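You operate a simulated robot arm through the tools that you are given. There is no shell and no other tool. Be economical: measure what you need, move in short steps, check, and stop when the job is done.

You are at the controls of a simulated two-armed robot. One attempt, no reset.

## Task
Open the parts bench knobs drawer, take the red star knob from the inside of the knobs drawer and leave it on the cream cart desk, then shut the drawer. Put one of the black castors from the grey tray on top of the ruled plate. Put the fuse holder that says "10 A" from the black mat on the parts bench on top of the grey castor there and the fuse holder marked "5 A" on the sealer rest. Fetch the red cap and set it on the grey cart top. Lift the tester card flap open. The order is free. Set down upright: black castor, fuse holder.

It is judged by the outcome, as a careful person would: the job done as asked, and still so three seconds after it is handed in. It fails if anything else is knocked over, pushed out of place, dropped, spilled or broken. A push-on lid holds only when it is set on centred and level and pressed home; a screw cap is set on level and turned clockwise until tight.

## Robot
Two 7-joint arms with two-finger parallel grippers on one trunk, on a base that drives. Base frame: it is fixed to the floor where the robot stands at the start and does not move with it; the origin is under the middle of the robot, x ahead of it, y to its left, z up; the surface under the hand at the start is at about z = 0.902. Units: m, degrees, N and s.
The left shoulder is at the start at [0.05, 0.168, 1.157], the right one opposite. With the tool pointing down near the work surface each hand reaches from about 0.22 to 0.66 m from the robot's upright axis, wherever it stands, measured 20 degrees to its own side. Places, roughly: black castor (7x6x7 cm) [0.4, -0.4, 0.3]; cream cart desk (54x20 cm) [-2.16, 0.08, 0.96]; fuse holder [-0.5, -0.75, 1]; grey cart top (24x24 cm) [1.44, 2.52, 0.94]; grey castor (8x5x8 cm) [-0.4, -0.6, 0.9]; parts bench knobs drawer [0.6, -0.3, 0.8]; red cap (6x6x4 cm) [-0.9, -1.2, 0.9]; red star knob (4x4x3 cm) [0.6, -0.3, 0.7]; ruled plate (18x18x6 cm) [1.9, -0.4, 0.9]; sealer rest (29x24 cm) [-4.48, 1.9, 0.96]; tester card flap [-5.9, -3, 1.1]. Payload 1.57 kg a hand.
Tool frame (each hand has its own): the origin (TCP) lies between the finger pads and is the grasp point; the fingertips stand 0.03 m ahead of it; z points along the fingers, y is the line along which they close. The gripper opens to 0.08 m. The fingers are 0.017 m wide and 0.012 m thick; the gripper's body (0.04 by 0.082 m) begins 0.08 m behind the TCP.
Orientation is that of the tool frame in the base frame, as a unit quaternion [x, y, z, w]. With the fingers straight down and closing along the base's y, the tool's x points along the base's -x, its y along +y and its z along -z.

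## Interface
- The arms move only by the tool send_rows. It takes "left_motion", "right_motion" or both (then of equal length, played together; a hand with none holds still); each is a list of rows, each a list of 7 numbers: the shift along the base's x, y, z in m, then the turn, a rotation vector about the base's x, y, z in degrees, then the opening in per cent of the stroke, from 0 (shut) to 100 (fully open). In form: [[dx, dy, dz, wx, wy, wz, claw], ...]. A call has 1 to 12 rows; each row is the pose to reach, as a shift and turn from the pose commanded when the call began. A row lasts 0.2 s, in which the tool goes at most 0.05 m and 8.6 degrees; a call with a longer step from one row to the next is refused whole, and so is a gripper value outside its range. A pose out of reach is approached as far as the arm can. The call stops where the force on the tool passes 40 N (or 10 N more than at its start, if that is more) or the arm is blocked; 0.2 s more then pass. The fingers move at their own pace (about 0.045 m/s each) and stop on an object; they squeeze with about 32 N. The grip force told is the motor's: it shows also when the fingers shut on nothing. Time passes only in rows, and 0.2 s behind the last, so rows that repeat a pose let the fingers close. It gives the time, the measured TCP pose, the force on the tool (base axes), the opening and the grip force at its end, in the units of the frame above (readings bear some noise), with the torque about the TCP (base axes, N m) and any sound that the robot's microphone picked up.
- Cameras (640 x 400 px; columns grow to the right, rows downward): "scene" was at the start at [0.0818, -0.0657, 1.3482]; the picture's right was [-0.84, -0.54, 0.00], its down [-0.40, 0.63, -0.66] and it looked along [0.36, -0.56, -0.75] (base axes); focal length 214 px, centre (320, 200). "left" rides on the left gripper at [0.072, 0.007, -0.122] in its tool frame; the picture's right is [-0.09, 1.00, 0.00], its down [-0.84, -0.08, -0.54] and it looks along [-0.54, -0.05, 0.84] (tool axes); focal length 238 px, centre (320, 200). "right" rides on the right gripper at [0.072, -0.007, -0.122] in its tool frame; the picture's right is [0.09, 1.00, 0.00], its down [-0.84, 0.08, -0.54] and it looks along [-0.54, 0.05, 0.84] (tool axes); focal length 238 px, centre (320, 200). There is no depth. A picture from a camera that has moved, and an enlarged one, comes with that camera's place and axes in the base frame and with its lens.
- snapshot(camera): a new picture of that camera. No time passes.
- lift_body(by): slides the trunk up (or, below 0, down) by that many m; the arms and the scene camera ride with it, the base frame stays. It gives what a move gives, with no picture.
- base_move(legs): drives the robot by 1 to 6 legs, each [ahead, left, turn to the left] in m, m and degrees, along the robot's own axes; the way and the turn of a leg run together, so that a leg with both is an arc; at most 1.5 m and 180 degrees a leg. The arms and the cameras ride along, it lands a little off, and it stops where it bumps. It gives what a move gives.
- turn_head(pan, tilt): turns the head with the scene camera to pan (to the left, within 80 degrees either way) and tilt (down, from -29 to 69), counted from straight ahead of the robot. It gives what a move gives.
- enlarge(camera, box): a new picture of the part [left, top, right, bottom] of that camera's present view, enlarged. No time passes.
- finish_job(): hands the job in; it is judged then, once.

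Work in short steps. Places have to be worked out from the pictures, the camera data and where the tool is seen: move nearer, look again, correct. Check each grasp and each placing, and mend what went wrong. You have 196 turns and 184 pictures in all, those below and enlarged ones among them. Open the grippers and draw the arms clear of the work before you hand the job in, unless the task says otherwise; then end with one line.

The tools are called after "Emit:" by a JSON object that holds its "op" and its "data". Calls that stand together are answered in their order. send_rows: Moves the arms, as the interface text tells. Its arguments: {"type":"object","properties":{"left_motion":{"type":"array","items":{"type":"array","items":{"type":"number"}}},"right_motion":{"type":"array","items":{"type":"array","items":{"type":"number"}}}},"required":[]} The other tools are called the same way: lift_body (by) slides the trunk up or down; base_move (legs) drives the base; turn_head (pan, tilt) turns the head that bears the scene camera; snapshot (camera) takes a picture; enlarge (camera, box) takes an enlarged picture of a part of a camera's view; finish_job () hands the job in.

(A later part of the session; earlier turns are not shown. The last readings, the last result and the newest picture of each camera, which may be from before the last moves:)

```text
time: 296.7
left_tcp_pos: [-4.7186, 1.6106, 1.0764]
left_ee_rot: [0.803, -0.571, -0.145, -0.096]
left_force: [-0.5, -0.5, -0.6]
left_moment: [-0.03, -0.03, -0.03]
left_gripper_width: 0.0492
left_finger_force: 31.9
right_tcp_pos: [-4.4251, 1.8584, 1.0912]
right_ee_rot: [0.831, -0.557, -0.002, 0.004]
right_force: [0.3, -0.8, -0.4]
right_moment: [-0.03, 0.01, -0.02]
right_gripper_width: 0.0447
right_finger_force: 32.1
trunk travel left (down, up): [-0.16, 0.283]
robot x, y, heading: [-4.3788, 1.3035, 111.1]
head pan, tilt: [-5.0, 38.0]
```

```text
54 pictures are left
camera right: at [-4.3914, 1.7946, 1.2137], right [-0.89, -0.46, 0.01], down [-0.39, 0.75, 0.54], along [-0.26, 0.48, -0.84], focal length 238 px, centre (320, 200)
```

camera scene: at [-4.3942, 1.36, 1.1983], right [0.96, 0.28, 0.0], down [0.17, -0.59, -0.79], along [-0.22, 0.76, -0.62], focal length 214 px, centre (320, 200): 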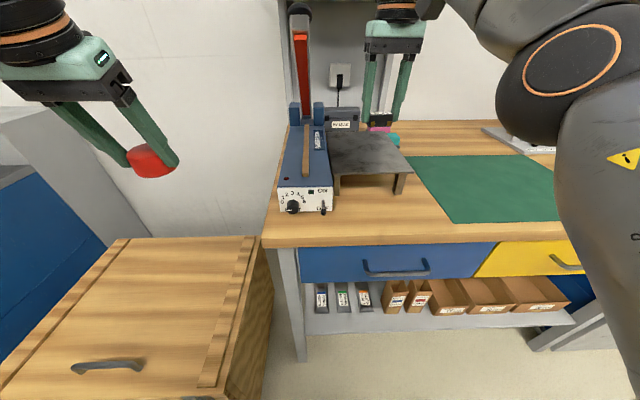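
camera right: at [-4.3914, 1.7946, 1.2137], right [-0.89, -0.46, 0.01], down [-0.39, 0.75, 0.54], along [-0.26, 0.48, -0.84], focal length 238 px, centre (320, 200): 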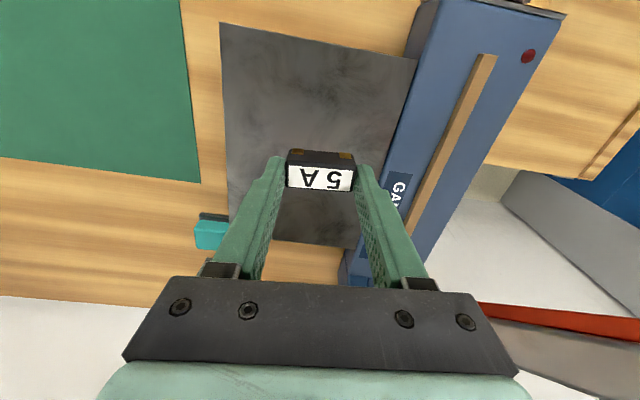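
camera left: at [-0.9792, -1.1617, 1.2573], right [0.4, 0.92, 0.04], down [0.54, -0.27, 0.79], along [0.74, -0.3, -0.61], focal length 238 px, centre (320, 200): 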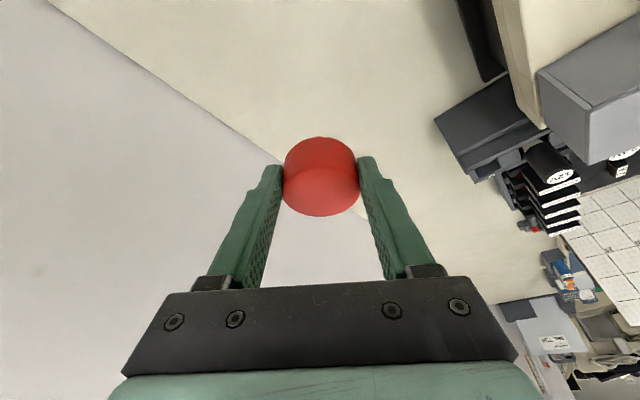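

It's centred on the rest. Lowering now.

Emit:
{"op": "send_rows", "data": {"right_motion": [[0, 0, -0.04, 0, 0, 0, 0], [0, 0, -0.075, 0, 0, 0, 0], [0, 0, -0.083, 0, 0, 0, 0]]}}

Emit:
{"op": "send_rows", "data": {"right_motion": [[0, 0, -0.004, 0, 0, 0, 0], [0, 0, -0.008, 0, 0, 0, 0]]}}

Emit:
{"op": "send_rows", "data": {"right_motion": [[0, 0, -0.004, 0, 0, 0, 0], [0, 0, -0.007, 0, 0, 0, 0]]}}

```text
time: 297.5
left_tcp_pos: [-4.7183, 1.6105, 1.0773]
left_ee_rot: [0.802, -0.571, -0.145, -0.096]
left_force: [-0.1, -0.4, 0.2]
left_moment: [0.0, -0.02, 0.02]
left_gripper_width: 0.049
left_finger_force: 31.9
right_tcp_pos: [-4.4261, 1.8586, 1.0082]
right_ee_rot: [0.83, -0.557, -0.003, 0.002]
right_force: [0.5, 0.1, 0.7]
right_moment: [-0.01, 0.02, -0.02]
right_gripper_width: 0.0446
right_finger_force: 31.4
trunk travel left (down, up): [-0.16, 0.283]
robot x, y, heading: [-4.3842, 1.3064, 111.3]
head pan, tilt: [-5.0, 38.0]
```

```text
time: 298.1
left_tcp_pos: [-4.7178, 1.6111, 1.0778]
left_ee_rot: [0.803, -0.571, -0.145, -0.095]
left_force: [-0.7, 0.3, 0.3]
left_moment: [-0.01, 0.0, 0.01]
left_gripper_width: 0.0491
left_finger_force: 32.2
right_tcp_pos: [-4.4257, 1.8589, 1.0016]
right_ee_rot: [0.831, -0.557, -0.002, 0.002]
right_force: [0.4, 1.0, -0.6]
right_moment: [-0.02, 0.02, 0.03]
right_gripper_width: 0.0448
right_finger_force: 32.0
trunk travel left (down, up): [-0.16, 0.283]
robot x, y, heading: [-4.3794, 1.3042, 111.2]
head pan, tilt: [-5.0, 38.0]
```

```text
time: 298.7
left_tcp_pos: [-4.7176, 1.6112, 1.0771]
left_ee_rot: [0.802, -0.571, -0.145, -0.096]
left_force: [-0.8, -0.2, -0.3]
left_moment: [0.01, 0.01, 0.02]
left_gripper_width: 0.0493
left_finger_force: 32.1
right_tcp_pos: [-4.4254, 1.8579, 0.9942]
right_ee_rot: [0.831, -0.557, -0.003, 0.002]
right_force: [-0.9, -0.1, -0.5]
right_moment: [-0.02, -0.02, 0.05]
right_gripper_width: 0.0449
right_finger_force: 31.7
trunk travel left (down, up): [-0.16, 0.283]
robot x, y, heading: [-4.3788, 1.3038, 110.9]
head pan, tilt: [-5.0, 38.0]
```

Emit:
{"op": "send_rows", "data": {"right_motion": [[0, 0, -0.003, 0, 0, 0, 0], [0, 0, -0.006, 0, 0, 0, 0]]}}

Emit:
{"op": "send_rows", "data": {"right_motion": [[0, 0, -0.003, 0, 0, 0, 0], [0, 0, -0.006, 0, 0, 0, 0]]}}

Emit:
{"op": "enlarge", "data": {"camera": "scene", "box": [320, 110, 448, 190]}}

```text
time: 299.3
left_tcp_pos: [-4.7179, 1.6098, 1.0782]
left_ee_rot: [0.802, -0.571, -0.146, -0.096]
left_force: [0.1, 0.6, -0.1]
left_moment: [-0.02, 0.03, 0.02]
left_gripper_width: 0.049
left_finger_force: 31.6
right_tcp_pos: [-4.425, 1.8586, 0.9907]
right_ee_rot: [0.83, -0.558, -0.004, 0.001]
right_force: [0.8, 0.3, 8.9]
right_moment: [0.11, -0.24, 0.02]
right_gripper_width: 0.0448
right_finger_force: 31.9
trunk travel left (down, up): [-0.16, 0.283]
robot x, y, heading: [-4.3781, 1.3039, 111.0]
head pan, tilt: [-5.0, 38.0]
```

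```text
time: 299.9
left_tcp_pos: [-4.7183, 1.6089, 1.0787]
left_ee_rot: [0.802, -0.571, -0.146, -0.096]
left_force: [0.2, -0.2, -0.4]
left_moment: [-0.01, 0.03, -0.02]
left_gripper_width: 0.049
left_finger_force: 32.2
right_tcp_pos: [-4.4247, 1.8581, 0.9862]
right_ee_rot: [0.83, -0.558, -0.006, 0.0]
right_force: [2.6, 4.7, 26.6]
right_moment: [0.22, -0.17, 0.01]
right_gripper_width: 0.045
right_finger_force: 32.3
trunk travel left (down, up): [-0.16, 0.283]
robot x, y, heading: [-4.3803, 1.306, 111.1]
head pan, tilt: [-5.0, 38.0]
```

```text
5.00 times, centred on (384, 150) of scene
camera zoom: at [-4.4186, 1.4235, 1.1988], right [0.96, 0.28, 0.0], down [0.17, -0.59, -0.79], along [-0.22, 0.76, -0.61], focal length 1072 px, centre (0, 450)
```

zoom: 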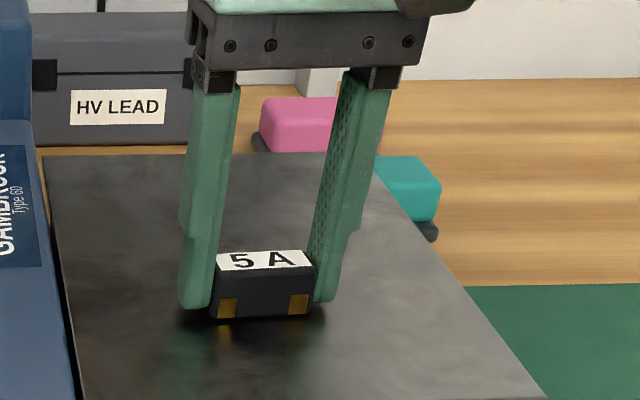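

The 5 A rests upright on the table. I'll release and lift.

Emit:
{"op": "send_rows", "data": {"right_motion": [[0, 0, 0.003, 0, 0, 0, 30], [0, 0, 0.003, 0, 0, 0, 65], [0, 0, 0.003, 0, 0, 0, 80], [0, 0, 0.003, 0, 0, 0, 80], [0, 0, 0.03, 0, 0, 0, 80], [0, 0, 0.07, 0, 0, 0, 80], [0, 0, 0.1, 0, 0, 0, 80]]}}

Emit:
{"op": "base_move", "data": {"legs": [[-0.4, 0, 0]]}}

Emit:
{"op": "lift_body", "data": {"by": 0.2}}

Emit:
{"op": "turn_head", "data": {"pan": -10, "tilt": 38}}

Emit:
{"op": "enlarge", "data": {"camera": "scene", "box": [250, 90, 450, 215]}}

```text
time: 301.5
left_tcp_pos: [-4.7185, 1.6088, 1.0781]
left_ee_rot: [0.802, -0.571, -0.145, -0.097]
left_force: [-0.6, -0.3, -0.9]
left_moment: [-0.03, -0.01, -0.02]
left_gripper_width: 0.0491
left_finger_force: 32.2
right_tcp_pos: [-4.4238, 1.8566, 1.0827]
right_ee_rot: [0.831, -0.556, -0.002, 0.002]
right_force: [0.4, -1.0, -0.6]
right_moment: [-0.04, 0.03, 0.03]
right_gripper_width: 0.064
right_finger_force: 0.1
trunk travel left (down, up): [-0.16, 0.283]
robot x, y, heading: [-4.3806, 1.305, 111.1]
head pan, tilt: [-5.0, 38.0]
```

```text
time: 304.0
left_tcp_pos: [-4.5723, 1.2347, 1.0776]
left_ee_rot: [0.801, -0.573, -0.144, -0.096]
left_force: [-0.6, -0.6, -0.3]
left_moment: [0.0, 0.01, 0.0]
left_gripper_width: 0.0489
left_finger_force: 32.5
right_tcp_pos: [-4.2783, 1.4794, 1.0806]
right_ee_rot: [0.829, -0.56, -0.003, 0.002]
right_force: [0.3, 0.2, 0.6]
right_moment: [0.02, 0.01, 0.02]
right_gripper_width: 0.0638
right_finger_force: 0.0
trunk travel left (down, up): [-0.16, 0.283]
robot x, y, heading: [-4.2359, 0.9283, 110.8]
head pan, tilt: [-5.0, 38.0]
```

```text
time: 306.2
left_tcp_pos: [-4.5729, 1.2365, 1.2776]
left_ee_rot: [0.801, -0.573, -0.145, -0.096]
left_force: [0.1, -0.4, 0.1]
left_moment: [-0.03, -0.02, 0.01]
left_gripper_width: 0.0489
left_finger_force: 31.3
right_tcp_pos: [-4.278, 1.4807, 1.2804]
right_ee_rot: [0.829, -0.559, -0.003, 0.002]
right_force: [0.7, 0.4, -0.5]
right_moment: [0.01, 0.02, 0.03]
right_gripper_width: 0.064
right_finger_force: 0.0
trunk travel left (down, up): [-0.36, 0.083]
robot x, y, heading: [-4.2363, 0.9304, 110.6]
head pan, tilt: [-5.0, 38.0]
```

```text
time: 306.8
left_tcp_pos: [-4.5722, 1.2349, 1.2776]
left_ee_rot: [0.801, -0.573, -0.144, -0.097]
left_force: [0.5, 0.0, -0.4]
left_moment: [0.0, 0.01, 0.01]
left_gripper_width: 0.049
left_finger_force: 32.0
right_tcp_pos: [-4.2777, 1.4811, 1.2804]
right_ee_rot: [0.829, -0.56, -0.002, 0.002]
right_force: [0.6, 1.1, 0.0]
right_moment: [0.0, -0.01, 0.03]
right_gripper_width: 0.0642
right_finger_force: 0.1
trunk travel left (down, up): [-0.36, 0.083]
robot x, y, heading: [-4.2359, 0.9276, 110.8]
head pan, tilt: [-10.0, 38.0]
```

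```text
3.20 times, centred on (350, 152) of scene
camera zoom: at [-4.2668, 1.05, 1.3983], right [0.98, 0.19, 0.0], down [0.12, -0.6, -0.79], along [-0.15, 0.77, -0.62], focal length 686 px, centre (224, 352)
```

zoom: 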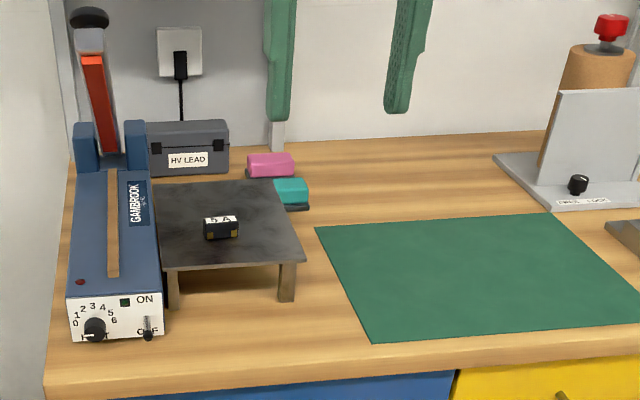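

5 A is placed. Now the tester flap at about (-5.9, -3). I'll retract the right arm, turn toward it, and look.

Emit:
{"op": "send_rows", "data": {"right_motion": [[0.018, -0.046, 0, 0, 0, 0, 80], [0.035, -0.093, 0, 0, 0, 0, 80], [0.053, -0.14, 0, 0, 0, 0, 50], [0.071, -0.187, 0, 0, 0, 0, 0]]}}

Emit:
{"op": "base_move", "data": {"legs": [[0, 0, 120]]}}

Emit:
{"op": "turn_head", "data": {"pan": 10, "tilt": 15}}

Emit:
{"op": "snapshot", "data": {"camera": "scene"}}

```text
refused: row 3 steps farther than a row can; nothing moved
```

```text
time: 312.1
left_tcp_pos: [-4.3474, 0.486, 1.2772]
left_ee_rot: [0.903, 0.393, -0.157, 0.075]
left_force: [-0.6, 0.0, -0.5]
left_moment: [0.01, -0.03, 0.0]
left_gripper_width: 0.0493
left_finger_force: 31.8
right_tcp_pos: [-4.7031, 0.6312, 1.2813]
right_ee_rot: [0.905, 0.425, 0.001, 0.004]
right_force: [-0.2, -0.1, 0.9]
right_moment: [0.04, -0.03, -0.03]
right_gripper_width: 0.0641
right_finger_force: 0.1
trunk travel left (down, up): [-0.36, 0.083]
robot x, y, heading: [-4.2367, 0.928, -131.2]
head pan, tilt: [-10.0, 38.0]
```

```text
time: 313.0
left_tcp_pos: [-4.3467, 0.4868, 1.2782]
left_ee_rot: [0.903, 0.392, -0.157, 0.074]
left_force: [0.6, -0.1, 0.3]
left_moment: [-0.01, 0.02, -0.02]
left_gripper_width: 0.049
left_finger_force: 32.2
right_tcp_pos: [-4.7025, 0.6294, 1.2813]
right_ee_rot: [0.905, 0.425, 0.001, 0.004]
right_force: [0.5, -0.1, -0.6]
right_moment: [0.02, 0.03, -0.03]
right_gripper_width: 0.064
right_finger_force: 0.0
trunk travel left (down, up): [-0.36, 0.083]
robot x, y, heading: [-4.2343, 0.925, -131.1]
head pan, tilt: [10.0, 15.0]
```

```text
51 pictures are left
camera scene: at [-4.3108, 0.8176, 1.4348], right [-0.86, 0.52, 0.0], down [0.13, 0.22, -0.97], along [-0.5, -0.83, -0.26], focal length 214 px, centre (320, 200)
```

scene: 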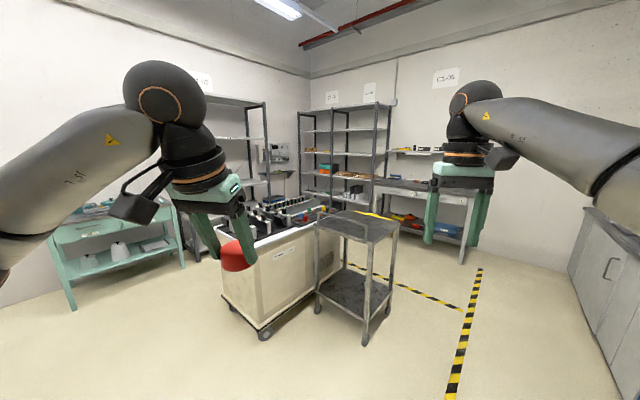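

The tester might be the grey box by the shelving. Zooming.

Emit:
{"op": "enlarge", "data": {"camera": "scene", "box": [220, 100, 380, 200]}}

```text
4.00 times, centred on (300, 150) of scene
camera zoom: at [-4.3108, 0.8176, 1.4348], right [-0.86, 0.52, 0.0], down [0.13, 0.22, -0.97], along [-0.5, -0.83, -0.26], focal length 858 px, centre (400, 400)
```

zoom: 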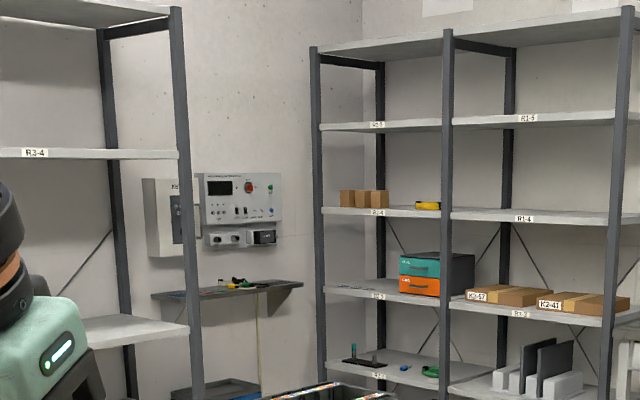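

The tester panel is on the far wall beyond the tub cart. I'll square the heading to the building, drive forward past the tub's left side, and look right.

Emit:
{"op": "base_move", "data": {"legs": [[0, 0, 59.4], [1.1, -0.08, 0], [1.05, -0.08, 0]]}}

Emit:
{"op": "turn_head", "data": {"pan": -50, "tilt": 25}}

Emit:
{"op": "snapshot", "data": {"camera": "scene"}}

```text
time: 326.4
left_tcp_pos: [-3.3272, -1.4734, 1.277]
left_ee_rot: [0.575, 0.8, -0.097, 0.145]
left_force: [0.4, 0.0, -0.1]
left_moment: [0.01, 0.03, 0.01]
left_gripper_width: 0.0487
left_finger_force: 32.1
right_tcp_pos: [-3.6221, -1.7175, 1.2812]
right_ee_rot: [0.56, 0.828, 0.003, 0.002]
right_force: [-0.4, -0.7, 0.1]
right_moment: [0.0, 0.01, -0.01]
right_gripper_width: 0.0642
right_finger_force: 0.1
trunk travel left (down, up): [-0.36, 0.083]
robot x, y, heading: [-3.6581, -1.1657, -69.5]
head pan, tilt: [10.0, 15.0]
```

```text
time: 327.7
left_tcp_pos: [-3.327, -1.4735, 1.2778]
left_ee_rot: [0.574, 0.8, -0.096, 0.145]
left_force: [-0.1, -0.5, 0.9]
left_moment: [0.02, -0.01, -0.01]
left_gripper_width: 0.0489
left_finger_force: 32.2
right_tcp_pos: [-3.6225, -1.7168, 1.2816]
right_ee_rot: [0.561, 0.828, 0.003, 0.003]
right_force: [-0.4, 0.3, -0.5]
right_moment: [0.02, -0.01, 0.0]
right_gripper_width: 0.0642
right_finger_force: 0.1
trunk travel left (down, up): [-0.36, 0.083]
robot x, y, heading: [-3.6602, -1.163, -69.3]
head pan, tilt: [-50.0, 25.0]
```

```text
49 pictures are left
camera scene: at [-3.6938, -1.2826, 1.4187], right [-0.87, 0.49, 0.0], down [0.21, 0.37, -0.91], along [-0.44, -0.79, -0.42], focal length 214 px, centre (320, 200)
```

scene: 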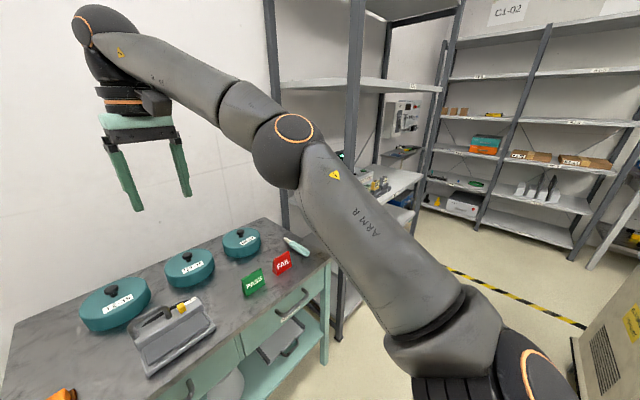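

There's a corridor about 0.8 m wide between the shelf and the tub. I'll tuck both hands in and sidle right.

Emit:
{"op": "send_rows", "data": {"left_motion": [[-0.006, 0.015, 0, 0, 0, 0, 0], [-0.012, 0.03, 0, 0, 0, 0, 0], [-0.018, 0.045, 0, 0, 0, 0, 0], [-0.024, 0.06, 0, 0, 0, 0, 0], [-0.028, 0.075, 0, 0, 0, 0, 0]], "right_motion": [[-0.016, 0.041, 0, 0, 0, 0, 80], [-0.032, 0.082, 0, 0, 0, 0, 60], [-0.047, 0.123, 0, 0, 0, 0, 40], [-0.063, 0.164, 0, 0, 0, 0, 20], [-0.078, 0.206, 0, 0, 0, 0, 0]]}}

Emit:
{"op": "base_move", "data": {"legs": [[0.16, 0, -2.4], [0, -0.7, 0]]}}

Emit:
{"op": "turn_head", "data": {"pan": -55, "tilt": 20}}

Emit:
{"op": "snapshot", "data": {"camera": "scene"}}

```text
time: 328.9
left_tcp_pos: [-3.3543, -1.3973, 1.2777]
left_ee_rot: [0.574, 0.8, -0.097, 0.145]
left_force: [0.1, -0.5, 0.0]
left_moment: [-0.02, 0.01, -0.02]
left_gripper_width: 0.0488
left_finger_force: 31.7
right_tcp_pos: [-3.7027, -1.5116, 1.2814]
right_ee_rot: [0.561, 0.828, 0.003, 0.003]
right_force: [0.5, -0.6, -0.4]
right_moment: [0.0, 0.0, 0.0]
right_gripper_width: 0.0001
right_finger_force: 8.9
trunk travel left (down, up): [-0.36, 0.083]
robot x, y, heading: [-3.6592, -1.1656, -69.4]
head pan, tilt: [-50.0, 25.0]
```

```text
time: 336.6
left_tcp_pos: [-3.9833, -1.7862, 1.2791]
left_ee_rot: [0.59, 0.789, -0.1, 0.143]
left_force: [0.1, 0.1, -1.0]
left_moment: [0.02, -0.01, -0.01]
left_gripper_width: 0.0488
left_finger_force: 31.8
right_tcp_pos: [-4.3349, -1.887, 1.2805]
right_ee_rot: [0.576, 0.817, 0.002, 0.003]
right_force: [0.8, 0.4, -0.5]
right_moment: [-0.01, 0.03, -0.01]
right_gripper_width: 0.0
right_finger_force: 21.1
trunk travel left (down, up): [-0.36, 0.083]
robot x, y, heading: [-4.2827, -1.5402, -71.4]
head pan, tilt: [-50.0, 25.0]
```

```text
time: 337.2
left_tcp_pos: [-3.9844, -1.7857, 1.278]
left_ee_rot: [0.589, 0.789, -0.1, 0.143]
left_force: [-0.5, 0.5, 0.0]
left_moment: [-0.03, -0.01, 0.02]
left_gripper_width: 0.0489
left_finger_force: 31.7
right_tcp_pos: [-4.335, -1.8874, 1.2802]
right_ee_rot: [0.577, 0.817, 0.002, 0.002]
right_force: [0.6, 0.4, 0.1]
right_moment: [-0.01, 0.0, 0.04]
right_gripper_width: 0.0
right_finger_force: 21.1
trunk travel left (down, up): [-0.36, 0.083]
robot x, y, heading: [-4.2845, -1.542, -71.1]
head pan, tilt: [-55.0, 20.0]
```

```text
48 pictures are left
camera scene: at [-4.3253, -1.653, 1.4267], right [-0.8, 0.6, 0.0], down [0.2, 0.28, -0.94], along [-0.56, -0.75, -0.34], focal length 214 px, centre (320, 200)
```

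scene: 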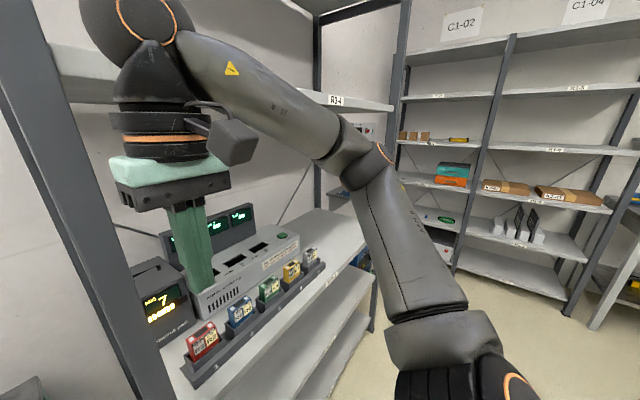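

I'm still in front of the shelf with clearance. Continuing right to reach the panel.

Emit:
{"op": "base_move", "data": {"legs": [[0, -0.9, 0], [0, -0.85, -0.5]]}}

Emit:
{"op": "turn_head", "data": {"pan": -10, "tilt": 15}}

Emit:
{"op": "snapshot", "data": {"camera": "scene"}}

```text
time: 352.9
left_tcp_pos: [-5.6362, -2.3477, 1.277]
left_ee_rot: [0.587, 0.791, -0.098, 0.143]
left_force: [-0.5, 0.3, -0.4]
left_moment: [-0.01, -0.01, 0.0]
left_gripper_width: 0.0492
left_finger_force: 32.1
right_tcp_pos: [-5.9857, -2.4502, 1.2803]
right_ee_rot: [0.574, 0.819, 0.002, 0.003]
right_force: [0.7, 0.5, 1.0]
right_moment: [0.03, 0.03, -0.04]
right_gripper_width: 0.0001
right_finger_force: 21.4
trunk travel left (down, up): [-0.36, 0.083]
robot x, y, heading: [-5.9352, -2.104, -71.2]
head pan, tilt: [-55.0, 20.0]
```

```text
time: 354.0
left_tcp_pos: [-5.6361, -2.347, 1.2777]
left_ee_rot: [0.587, 0.791, -0.098, 0.143]
left_force: [0.2, -1.0, -0.6]
left_moment: [-0.03, 0.03, 0.02]
left_gripper_width: 0.0489
left_finger_force: 31.9
right_tcp_pos: [-5.9854, -2.4507, 1.2798]
right_ee_rot: [0.574, 0.819, 0.003, 0.003]
right_force: [0.2, -0.1, -0.5]
right_moment: [0.0, -0.02, -0.03]
right_gripper_width: 0.0
right_finger_force: 21.3
trunk travel left (down, up): [-0.36, 0.083]
robot x, y, heading: [-5.938, -2.1068, -71.3]
head pan, tilt: [-10.0, 15.0]
```

```text
47 pictures are left
camera scene: at [-5.9083, -2.2337, 1.4349], right [-0.99, -0.15, 0.0], down [-0.04, 0.26, -0.97], along [0.15, -0.95, -0.26], focal length 214 px, centre (320, 200)
```

scene: 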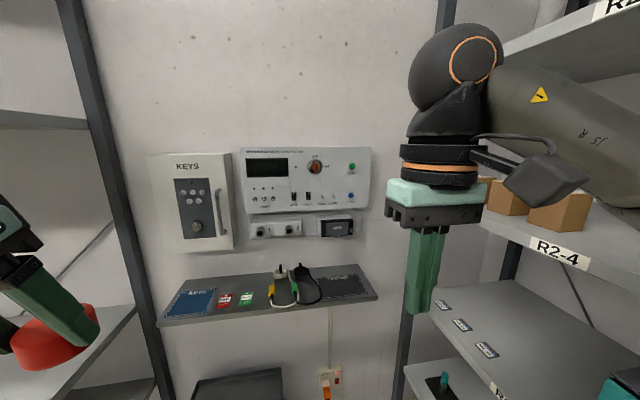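

The tester panel is in view. Zooming to find the card flap.

Emit:
{"op": "enlarge", "data": {"camera": "scene", "box": [230, 140, 390, 240]}}

Emit:
{"op": "enlarge", "data": {"camera": "scene", "box": [308, 205, 372, 245]}}

```text
4.00 times, centred on (310, 190) of scene
camera zoom: at [-5.9083, -2.2337, 1.4349], right [-0.99, -0.15, 0.0], down [-0.04, 0.26, -0.97], along [0.15, -0.95, -0.26], focal length 858 px, centre (360, 240)
```

zoom: 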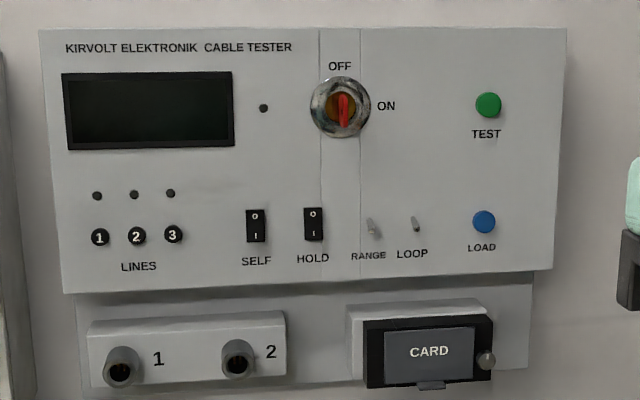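

```text
10.00 times, centred on (340, 225) of scene
camera zoom: at [-5.9083, -2.2337, 1.4349], right [-0.99, -0.15, 0.0], down [-0.04, 0.26, -0.97], along [0.15, -0.95, -0.26], focal length 2145 px, centre (120, -50)
```

zoom: 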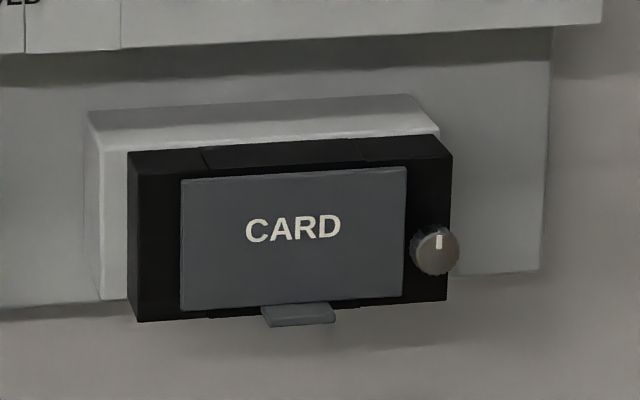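

The CARD flap has a lip at its bottom, near (-5.857, -3.0, 1.08). I'll rotate the closed right tool to point forward (about 80°) while extending it.

Emit:
{"op": "send_rows", "data": {"right_motion": [[0.008, -0.025, -0.008, -7.6, -2.6, 0, 0], [0.017, -0.049, -0.016, -15.2, -5.1, 0, 0], [0.025, -0.074, -0.024, -22.7, -7.7, 0, 0], [0.033, -0.098, -0.032, -30.3, -10.3, 0, 0], [0.042, -0.123, -0.04, -37.9, -12.9, 0, 0], [0.05, -0.148, -0.048, -45.5, -15.4, 0, 0], [0.058, -0.172, -0.056, -53.1, -18, 0, 0], [0.066, -0.197, -0.064, -60.6, -20.6, 0, 0], [0.075, -0.221, -0.072, -68.2, -23.1, 0, 0], [0.083, -0.246, -0.08, -75.8, -25.7, 0, 0]]}}

Emit:
{"op": "snapshot", "data": {"camera": "scene"}}

Emit:
{"op": "snapshot", "data": {"camera": "right"}}

```text
time: 356.2
left_tcp_pos: [-5.6345, -2.3477, 1.277]
left_ee_rot: [0.587, 0.791, -0.099, 0.142]
left_force: [-0.9, -0.2, -0.2]
left_moment: [0.01, 0.02, 0.02]
left_gripper_width: 0.0488
left_finger_force: 32.0
right_tcp_pos: [-5.9029, -2.6959, 1.1998]
right_ee_rot: [0.436, 0.629, -0.378, 0.521]
right_force: [0.9, 0.2, 1.1]
right_moment: [0.04, 0.04, 0.0]
right_gripper_width: 0.0
right_finger_force: 20.6
trunk travel left (down, up): [-0.36, 0.083]
robot x, y, heading: [-5.9365, -2.1023, -71.2]
head pan, tilt: [-10.0, 15.0]
```

```text
44 pictures are left
camera scene: at [-5.9083, -2.2342, 1.4348], right [-0.99, -0.15, 0.0], down [-0.04, 0.26, -0.97], along [0.15, -0.95, -0.26], focal length 214 px, centre (320, 200)
```

scene: 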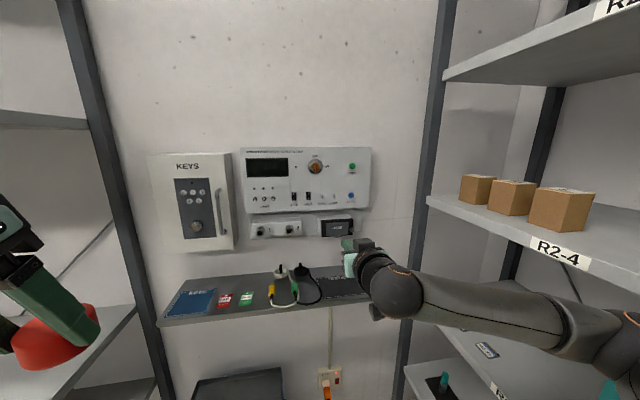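

```text
43 pictures are left
camera right: at [-5.9556, -2.5748, 1.1502], right [0.93, 0.34, -0.11], down [-0.04, 0.4, 0.92], along [0.36, -0.85, 0.39], focal length 238 px, centre (320, 200)
```

right: 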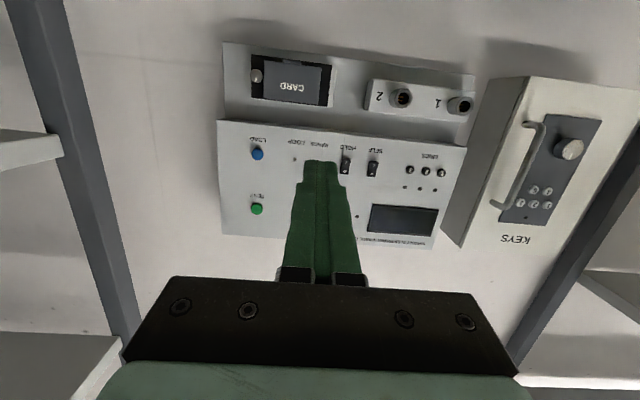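

The lip is near (-5.857, -3.005, 1.085). I'll extend the arm toward a point just below and in front of it.

Emit:
{"op": "send_rows", "data": {"right_motion": [[-0.02, -0.005, -0.02, 0, 0, 0, 0], [-0.03, -0.03, -0.04, 0, 0, 0, 0], [-0.022, -0.07, -0.06, 0, 0, 0, 0], [-0.01, -0.11, -0.08, 0, 0, 0, 0], [0.003, -0.15, -0.1, 0, 0, 0, 0], [0.013, -0.19, -0.12, 0, 0, 0, 0], [0.0216, -0.2, -0.135, 0, 0, 0, 0]]}}

Emit:
{"op": "snapshot", "data": {"camera": "scene"}}

Emit:
{"op": "snapshot", "data": {"camera": "right"}}

```text
time: 357.8
left_tcp_pos: [-5.6311, -2.3485, 1.2754]
left_ee_rot: [0.586, 0.791, -0.099, 0.142]
left_force: [0.3, -0.1, -0.6]
left_moment: [0.04, 0.05, 0.04]
left_gripper_width: 0.049
left_finger_force: 31.8
right_tcp_pos: [-5.8189, -2.8564, 1.131]
right_ee_rot: [0.436, 0.628, -0.379, 0.52]
right_force: [-0.9, -1.4, 0.7]
right_moment: [0.08, -0.01, 0.07]
right_gripper_width: 0.0
right_finger_force: 20.8
right hand out of reach, approached as far as the arm can: row 2, 3, 4, 5, 6, 7
trunk travel left (down, up): [-0.36, 0.083]
robot x, y, heading: [-5.9307, -2.1033, -71.2]
head pan, tilt: [-10.0, 15.0]
```

```text
42 pictures are left
camera scene: at [-5.9046, -2.2348, 1.4348], right [-0.99, -0.15, 0.0], down [-0.04, 0.26, -0.97], along [0.15, -0.95, -0.26], focal length 214 px, centre (320, 200)
```

scene: 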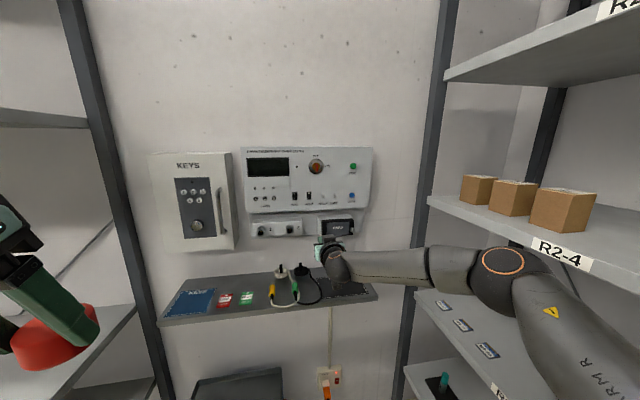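

```text
41 pictures are left
camera right: at [-5.8697, -2.7342, 1.081], right [0.93, 0.34, -0.11], down [-0.04, 0.4, 0.92], along [0.36, -0.85, 0.39], focal length 238 px, centre (320, 200)
```

right: 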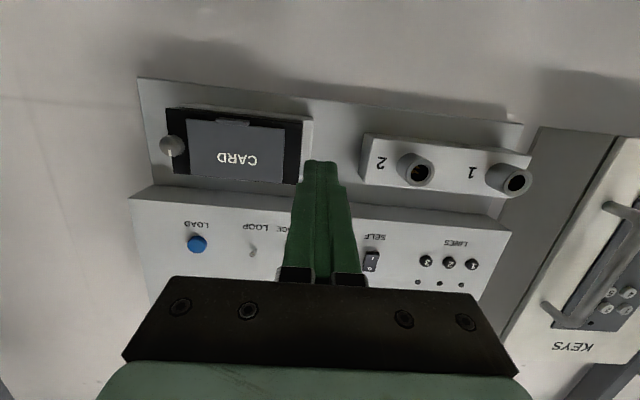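

The lip is 8 cm further right than my arm can go with this orientation. Re-triangulating, the right rack's front is about 15 cm away from my elbow, so I'll sidle right 8 cm and lower the trunk.

Emit:
{"op": "base_move", "data": {"legs": [[0, -0.08, 0]]}}

Emit:
{"op": "lift_body", "data": {"by": -0.065}}

Emit:
{"op": "snapshot", "data": {"camera": "right"}}

Emit:
{"op": "snapshot", "data": {"camera": "scene"}}

```text
time: 359.2
left_tcp_pos: [-5.7102, -2.3723, 1.2774]
left_ee_rot: [0.588, 0.79, -0.099, 0.143]
left_force: [-0.1, 0.4, -0.3]
left_moment: [0.02, 0.0, 0.0]
left_gripper_width: 0.049
left_finger_force: 31.5
right_tcp_pos: [-5.8958, -2.8798, 1.1305]
right_ee_rot: [0.438, 0.628, -0.379, 0.52]
right_force: [-0.2, 0.5, -0.4]
right_moment: [0.02, 0.0, -0.01]
right_gripper_width: 0.0
right_finger_force: 21.3
trunk travel left (down, up): [-0.36, 0.083]
robot x, y, heading: [-6.0082, -2.1282, -71.0]
head pan, tilt: [-10.0, 15.0]
```

```text
time: 360.2
left_tcp_pos: [-5.7097, -2.373, 1.2123]
left_ee_rot: [0.588, 0.79, -0.099, 0.143]
left_force: [-0.3, 0.8, -0.4]
left_moment: [0.0, 0.01, 0.01]
left_gripper_width: 0.049
left_finger_force: 31.9
right_tcp_pos: [-5.8952, -2.8791, 1.0658]
right_ee_rot: [0.438, 0.628, -0.379, 0.52]
right_force: [0.6, -0.1, 0.2]
right_moment: [0.01, 0.0, -0.01]
right_gripper_width: 0.0002
right_finger_force: 21.1
trunk travel left (down, up): [-0.295, 0.148]
robot x, y, heading: [-6.0087, -2.1288, -71.4]
head pan, tilt: [-10.0, 15.0]
```

```text
40 pictures are left
camera right: at [-5.9463, -2.7577, 1.0156], right [0.93, 0.34, -0.11], down [-0.04, 0.4, 0.92], along [0.36, -0.85, 0.39], focal length 238 px, centre (320, 200)
```

right: 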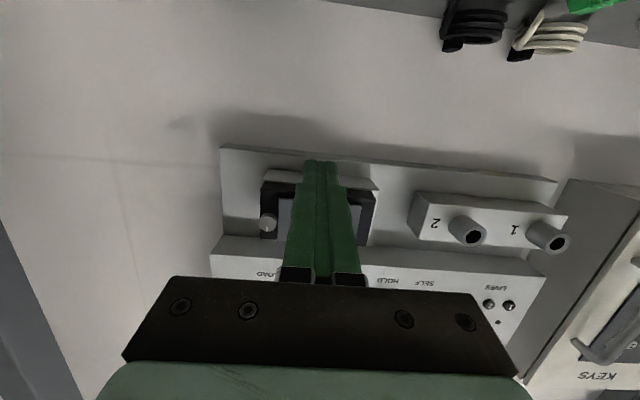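

```text
39 pictures are left
camera scene: at [-5.9824, -2.2586, 1.3699], right [-0.99, -0.15, 0.0], down [-0.04, 0.26, -0.97], along [0.15, -0.95, -0.26], focal length 214 px, centre (320, 200)
```

scene: 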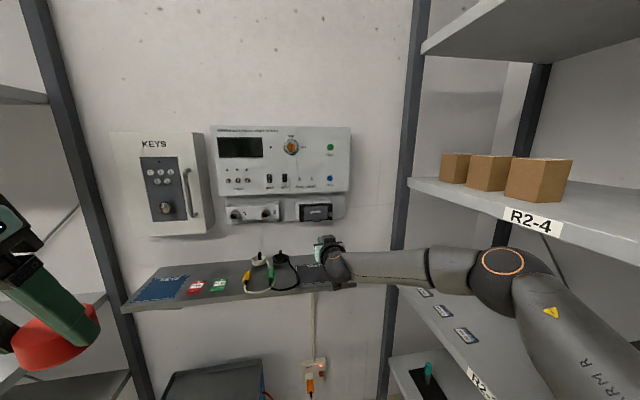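

I'll zoom to compare the fingertip height with the lip.

Emit:
{"op": "enlarge", "data": {"camera": "scene", "box": [276, 180, 372, 240]}}

```text
6.67 times, centred on (324, 210) of scene
camera zoom: at [-5.9824, -2.2586, 1.3699], right [-0.99, -0.15, 0.0], down [-0.04, 0.26, -0.97], along [0.15, -0.95, -0.26], focal length 1430 px, centre (293, 133)
```

zoom: 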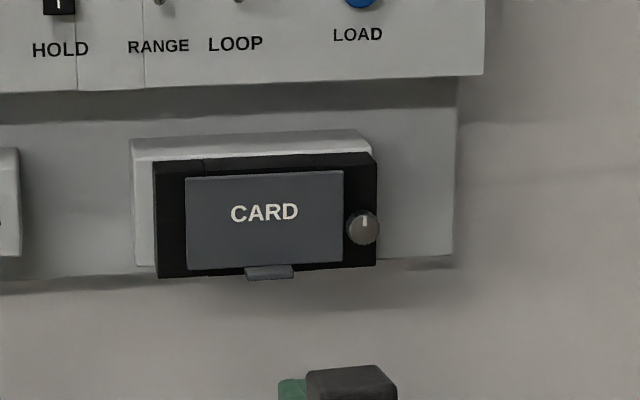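

Better triangulation puts the lip at (-5.864, -2.935, 1.107), with my tip about 3.5 cm short and 4.5 cm below. I'll drive forward 4.5 cm to get under it.

Emit:
{"op": "base_move", "data": {"legs": [[0.045, 0.008, 0]]}}

Emit:
{"op": "enlarge", "data": {"camera": "scene", "box": [276, 180, 372, 240]}}

Emit:
{"op": "snapshot", "data": {"camera": "right"}}

```text
time: 361.1
left_tcp_pos: [-5.6875, -2.4134, 1.212]
left_ee_rot: [0.588, 0.789, -0.1, 0.143]
left_force: [0.3, 0.9, -0.7]
left_moment: [0.03, 0.0, -0.02]
left_gripper_width: 0.0488
left_finger_force: 32.7
right_tcp_pos: [-5.8728, -2.9199, 1.0653]
right_ee_rot: [0.439, 0.628, -0.379, 0.519]
right_force: [0.7, -0.4, 0.0]
right_moment: [0.03, 0.03, -0.05]
right_gripper_width: 0.0
right_finger_force: 21.3
trunk travel left (down, up): [-0.295, 0.148]
robot x, y, heading: [-5.9862, -2.1685, -71.2]
head pan, tilt: [-10.0, 15.0]
```

```text
6.67 times, centred on (324, 210) of scene
camera zoom: at [-5.9602, -2.2995, 1.3697], right [-0.99, -0.15, 0.0], down [-0.04, 0.26, -0.97], along [0.15, -0.95, -0.26], focal length 1430 px, centre (293, 133)
```

zoom: 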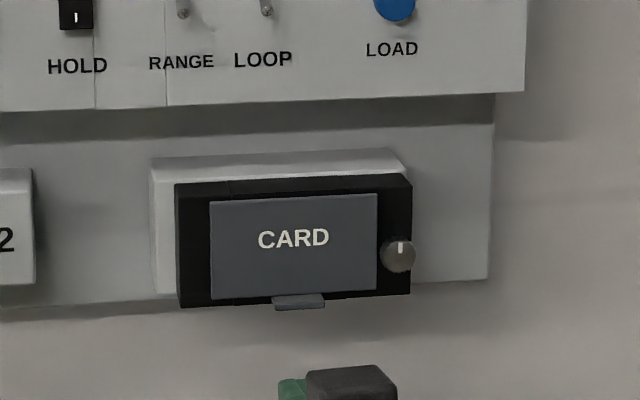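

```text
36 pictures are left
camera right: at [-5.9247, -2.7983, 1.0149], right [0.93, 0.34, -0.11], down [-0.04, 0.4, 0.92], along [0.36, -0.85, 0.39], focal length 238 px, centre (320, 200)
```

right: 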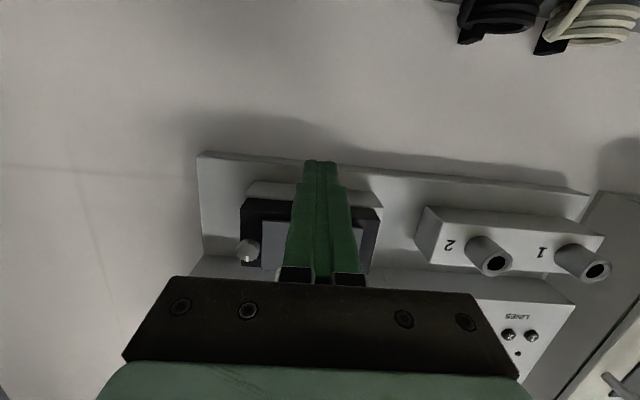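

The tip should now be under the lip. I'll raise gently and watch the force.

Emit:
{"op": "send_rows", "data": {"right_motion": [[0, 0, 0.015, 0, 0, 0, 0], [0, 0, 0.03, 0, 0, 0, 0], [0, 0, 0.042, 0, 0, 0, 0], [0, 0, 0.055, 0, 0, 0, 0]]}}

Emit:
{"op": "enlarge", "data": {"camera": "scene", "box": [276, 180, 372, 240]}}

```text
time: 362.2
left_tcp_pos: [-5.6876, -2.4125, 1.212]
left_ee_rot: [0.588, 0.79, -0.099, 0.143]
left_force: [0.0, 0.1, -0.3]
left_moment: [0.04, -0.03, 0.03]
left_gripper_width: 0.0489
left_finger_force: 32.3
right_tcp_pos: [-5.874, -2.9175, 1.1014]
right_ee_rot: [0.443, 0.637, -0.372, 0.509]
right_force: [-1.9, 0.3, -6.6]
right_moment: [0.17, 0.06, -0.14]
right_gripper_width: 0.0
right_finger_force: 21.1
trunk travel left (down, up): [-0.295, 0.148]
robot x, y, heading: [-5.9878, -2.1696, -71.2]
head pan, tilt: [-10.0, 15.0]
stopped in row 4 (right hand): the force on the tool passed its limit at 41 N (the readings are from after the stop); the commanded pose is now the measured one
```

```text
6.67 times, centred on (324, 210) of scene
camera zoom: at [-5.9608, -2.2985, 1.3702], right [-0.99, -0.15, 0.0], down [-0.04, 0.26, -0.97], along [0.14, -0.95, -0.26], focal length 1430 px, centre (293, 133)
```

zoom: 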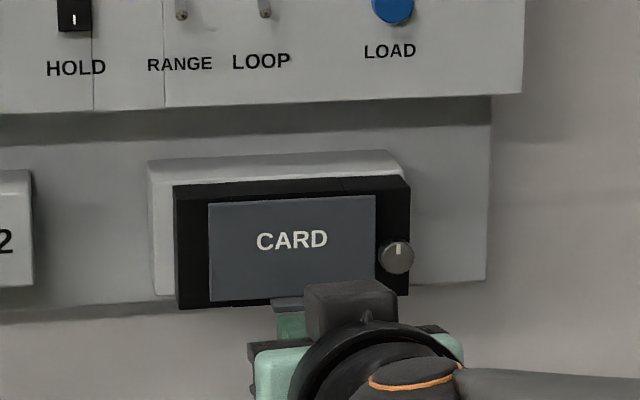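

Blocked at 41 N, possibly by the box frame itself. I'll lower, back off 8 mm, and try again.

Emit:
{"op": "send_rows", "data": {"right_motion": [[0, 0, -0.012, 0, 0, 0, 0], [-0.0025, 0.0075, -0.012, 0, 0, 0, 0], [-0.0025, 0.0075, 0, 0, 0, 0, 0], [-0.0025, 0.0075, 0.012, 0, 0, 0, 0], [-0.0025, 0.0075, 0.025, 0, 0, 0, 0]]}}

Emit:
{"op": "enlarge", "data": {"camera": "scene", "box": [276, 180, 372, 240]}}

```text
time: 363.4
left_tcp_pos: [-5.6873, -2.4124, 1.2124]
left_ee_rot: [0.587, 0.79, -0.099, 0.143]
left_force: [-0.5, -0.3, -0.4]
left_moment: [0.0, -0.01, 0.0]
left_gripper_width: 0.0488
left_finger_force: 32.0
right_tcp_pos: [-5.8767, -2.911, 1.1306]
right_ee_rot: [0.441, 0.636, -0.373, 0.512]
right_force: [0.3, 0.4, 0.4]
right_moment: [0.04, -0.03, 0.0]
right_gripper_width: 0.0
right_finger_force: 21.3
trunk travel left (down, up): [-0.295, 0.148]
robot x, y, heading: [-5.9885, -2.1677, -71.6]
head pan, tilt: [-10.0, 15.0]
```

```text
6.67 times, centred on (324, 210) of scene
camera zoom: at [-5.9609, -2.2984, 1.3699], right [-0.99, -0.15, 0.0], down [-0.04, 0.26, -0.97], along [0.14, -0.95, -0.26], focal length 1430 px, centre (293, 133)
```

zoom: 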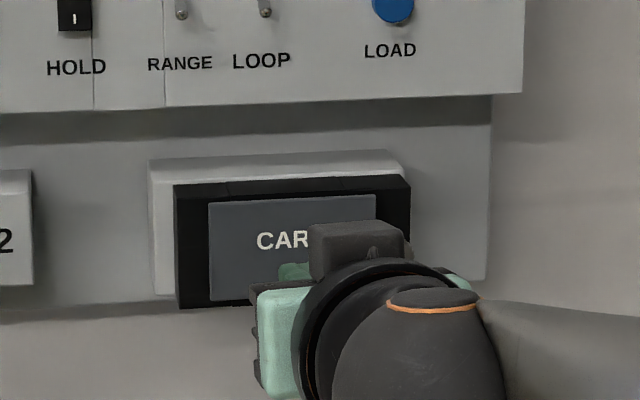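

The finger just passed in front of the lip, so it overlaps only a few mm; a straight upward push also has almost no lever on a flap hinged at the top. I'll go back under it, press up lightly, then drag outward and up so friction swings the flap.

Emit:
{"op": "send_rows", "data": {"right_motion": [[0, 0, -0.022, 0, 0, 0, 0], [0, 0, -0.047, 0, 0, 0, 0], [0.0037, -0.0114, -0.047, 0, 0, 0, 0], [0.0037, -0.0114, -0.033, 0, 0, 0, 0], [0.0037, -0.0114, -0.029, 0, 0, 0, 0], [0.0018, -0.0057, -0.026, 0, 0, 0, 0], [0, 0, -0.022, 0, 0, 0, 0], [-0.0018, 0.0057, -0.016, 0, 0, 0, 0], [-0.003, 0.009, -0.006, 0, 0, 0, 0], [-0.003, 0.009, 0.008, 0, 0, 0, 0]]}}

Emit:
{"op": "enlarge", "data": {"camera": "scene", "box": [276, 180, 372, 240]}}

```text
time: 365.6
left_tcp_pos: [-5.6878, -2.4128, 1.2129]
left_ee_rot: [0.587, 0.79, -0.098, 0.143]
left_force: [0.8, 0.2, -0.5]
left_moment: [0.0, 0.0, 0.01]
left_gripper_width: 0.0489
left_finger_force: 32.2
right_tcp_pos: [-5.8782, -2.9005, 1.1392]
right_ee_rot: [0.442, 0.635, -0.374, 0.511]
right_force: [0.1, -0.7, -0.3]
right_moment: [-0.01, -0.02, 0.0]
right_gripper_width: 0.0
right_finger_force: 21.4
trunk travel left (down, up): [-0.295, 0.148]
robot x, y, heading: [-5.9886, -2.1688, -71.5]
head pan, tilt: [-10.0, 15.0]
```

```text
6.67 times, centred on (324, 210) of scene
camera zoom: at [-5.9608, -2.2983, 1.3699], right [-0.99, -0.15, 0.0], down [-0.04, 0.26, -0.97], along [0.14, -0.95, -0.26], focal length 1430 px, centre (293, 133)
```

zoom: 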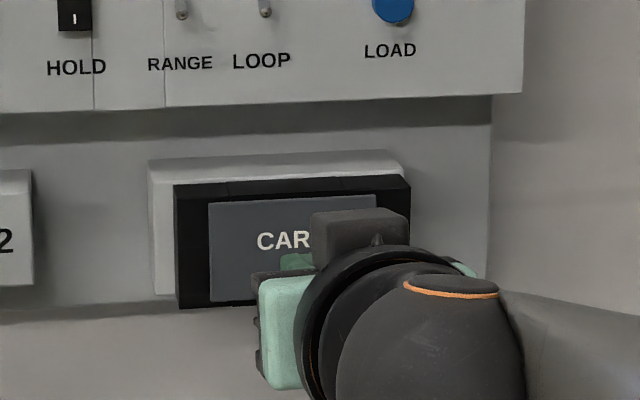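

The flap still isn't moving, so I'll grip the lip instead. Backing off, I'll roll the tool 90° so the fingers close vertically, opening them slightly.

Emit:
{"op": "send_rows", "data": {"right_motion": [[-0.008, 0.024, 0, -2.5, 7.6, 1.4, 0], [-0.015, 0.048, 0, -5.1, 15.2, 2.8, 0], [-0.015, 0.048, 0, -7.6, 22.8, 4.2, 20], [-0.015, 0.048, 0, -10.2, 30.4, 5.6, 35], [-0.015, 0.048, 0, -12.7, 38, 7, 35], [-0.015, 0.048, 0, -15.3, 45.7, 8.4, 35], [-0.015, 0.048, 0, -17.8, 53.3, 9.8, 35], [-0.015, 0.048, 0, -20.4, 60.9, 11.2, 35], [-0.015, 0.048, 0, -22.9, 68.5, 12.6, 35], [-0.015, 0.048, 0, -25.5, 76.1, 14, 35], [-0.015, 0.048, 0, -28, 83.7, 15.4, 35]]}}

Emit:
{"op": "snapshot", "data": {"camera": "right"}}

Emit:
{"op": "snapshot", "data": {"camera": "scene"}}

```text
time: 368.0
left_tcp_pos: [-5.6887, -2.4116, 1.2128]
left_ee_rot: [0.588, 0.79, -0.099, 0.143]
left_force: [1.0, -0.1, -0.5]
left_moment: [-0.02, 0.02, 0.02]
left_gripper_width: 0.0489
left_finger_force: 31.5
right_tcp_pos: [-5.893, -2.8524, 1.1364]
right_ee_rot: [-0.123, 0.759, -0.633, 0.086]
right_force: [-1.1, -0.2, -0.1]
right_moment: [0.0, -0.01, 0.02]
right_gripper_width: 0.0278
right_finger_force: 0.1
trunk travel left (down, up): [-0.295, 0.148]
robot x, y, heading: [-5.9879, -2.17, -71.4]
head pan, tilt: [-10.0, 15.0]
```

```text
32 pictures are left
camera right: at [-5.9969, -2.761, 1.1676], right [-0.16, 0.14, -0.98], down [0.64, 0.77, 0.0], along [0.75, -0.62, -0.22], focal length 238 px, centre (320, 200)
```

right: 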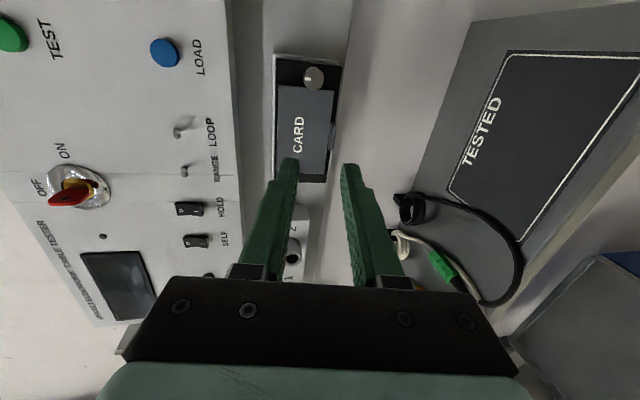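

```text
31 pictures are left
camera scene: at [-5.9608, -2.2983, 1.3699], right [-0.99, -0.15, 0.0], down [-0.04, 0.26, -0.97], along [0.14, -0.95, -0.26], focal length 214 px, centre (320, 200)
```

scene: 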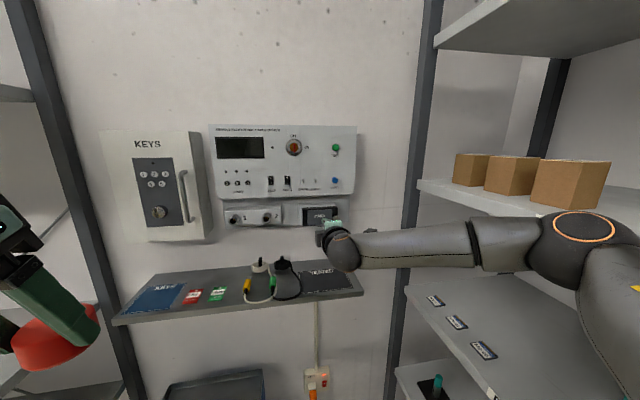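

The camera now shows the lip from the side, at (-5.87, -2.943, 1.107). I'll move so the fingers straddle it.

Emit:
{"op": "send_rows", "data": {"right_motion": [[0.006, -0.019, -0.012, 0, 0, 0, 35], [0.012, -0.038, -0.024, 0, 0, 0, 35], [0.0165, -0.0515, -0.024, 0, 0, 0, 35]]}}

Emit:
{"op": "enlarge", "data": {"camera": "right", "box": [240, 90, 400, 190]}}

```text
time: 368.8
left_tcp_pos: [-5.6875, -2.4122, 1.2124]
left_ee_rot: [0.587, 0.79, -0.099, 0.143]
left_force: [0.4, -0.4, -1.7]
left_moment: [-0.02, 0.02, 0.01]
left_gripper_width: 0.0489
left_finger_force: 32.4
right_tcp_pos: [-5.878, -2.9049, 1.1124]
right_ee_rot: [-0.123, 0.76, -0.633, 0.087]
right_force: [0.4, -0.2, 0.3]
right_moment: [0.02, 0.01, 0.02]
right_gripper_width: 0.0281
right_finger_force: 0.0
trunk travel left (down, up): [-0.295, 0.148]
robot x, y, heading: [-5.9855, -2.1669, -71.4]
head pan, tilt: [-10.0, 15.0]
```

```text
4.00 times, centred on (320, 140) of right
camera zoom: at [-5.9812, -2.8133, 1.1434], right [-0.16, 0.14, -0.98], down [0.64, 0.77, 0.01], along [0.75, -0.62, -0.22], focal length 953 px, centre (320, 440)
```

zoom: 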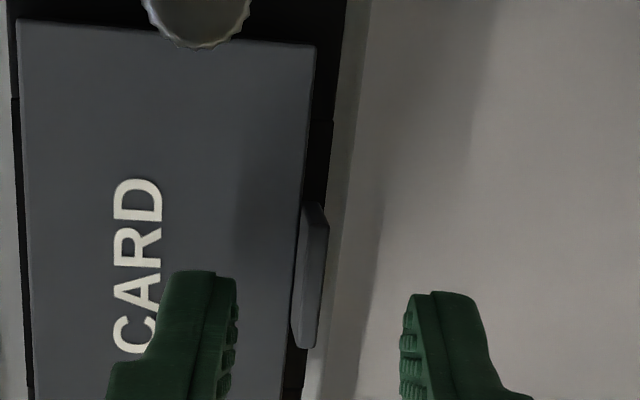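

The fingers straddle the lip nicely. I'll advance 17 mm and close on it.

Emit:
{"op": "send_rows", "data": {"right_motion": [[0.003, -0.009, 0, 0, 0, 0, 35], [0.0053, -0.0165, 0, 0, 0, 0, 35], [0.0053, -0.0165, 0, 0, 0, 0, 10], [0.0053, -0.0165, 0, 0, 0, 0, 0], [0.0053, -0.0165, 0, 0, 0, 0, 0]]}}

Emit:
{"op": "enlarge", "data": {"camera": "right", "box": [240, 90, 400, 190]}}

```text
time: 370.0
left_tcp_pos: [-5.6876, -2.4125, 1.2114]
left_ee_rot: [0.588, 0.79, -0.099, 0.142]
left_force: [0.0, 0.8, -0.4]
left_moment: [0.01, -0.03, 0.0]
left_gripper_width: 0.049
left_finger_force: 31.9
right_tcp_pos: [-5.8727, -2.9218, 1.1122]
right_ee_rot: [-0.121, 0.76, -0.632, 0.087]
right_force: [-1.1, 3.3, -6.2]
right_moment: [0.15, -0.39, -0.17]
right_gripper_width: 0.0046
right_finger_force: 25.2
trunk travel left (down, up): [-0.295, 0.148]
robot x, y, heading: [-5.9893, -2.1689, -71.1]
head pan, tilt: [-10.0, 15.0]
```

```text
4.00 times, centred on (320, 140) of right
camera zoom: at [-5.9761, -2.8301, 1.1422], right [-0.16, 0.14, -0.98], down [0.64, 0.77, 0.01], along [0.75, -0.62, -0.22], focal length 953 px, centre (320, 440)
```

zoom: 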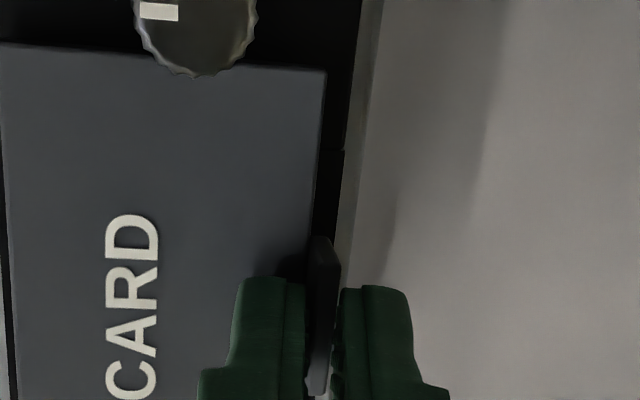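

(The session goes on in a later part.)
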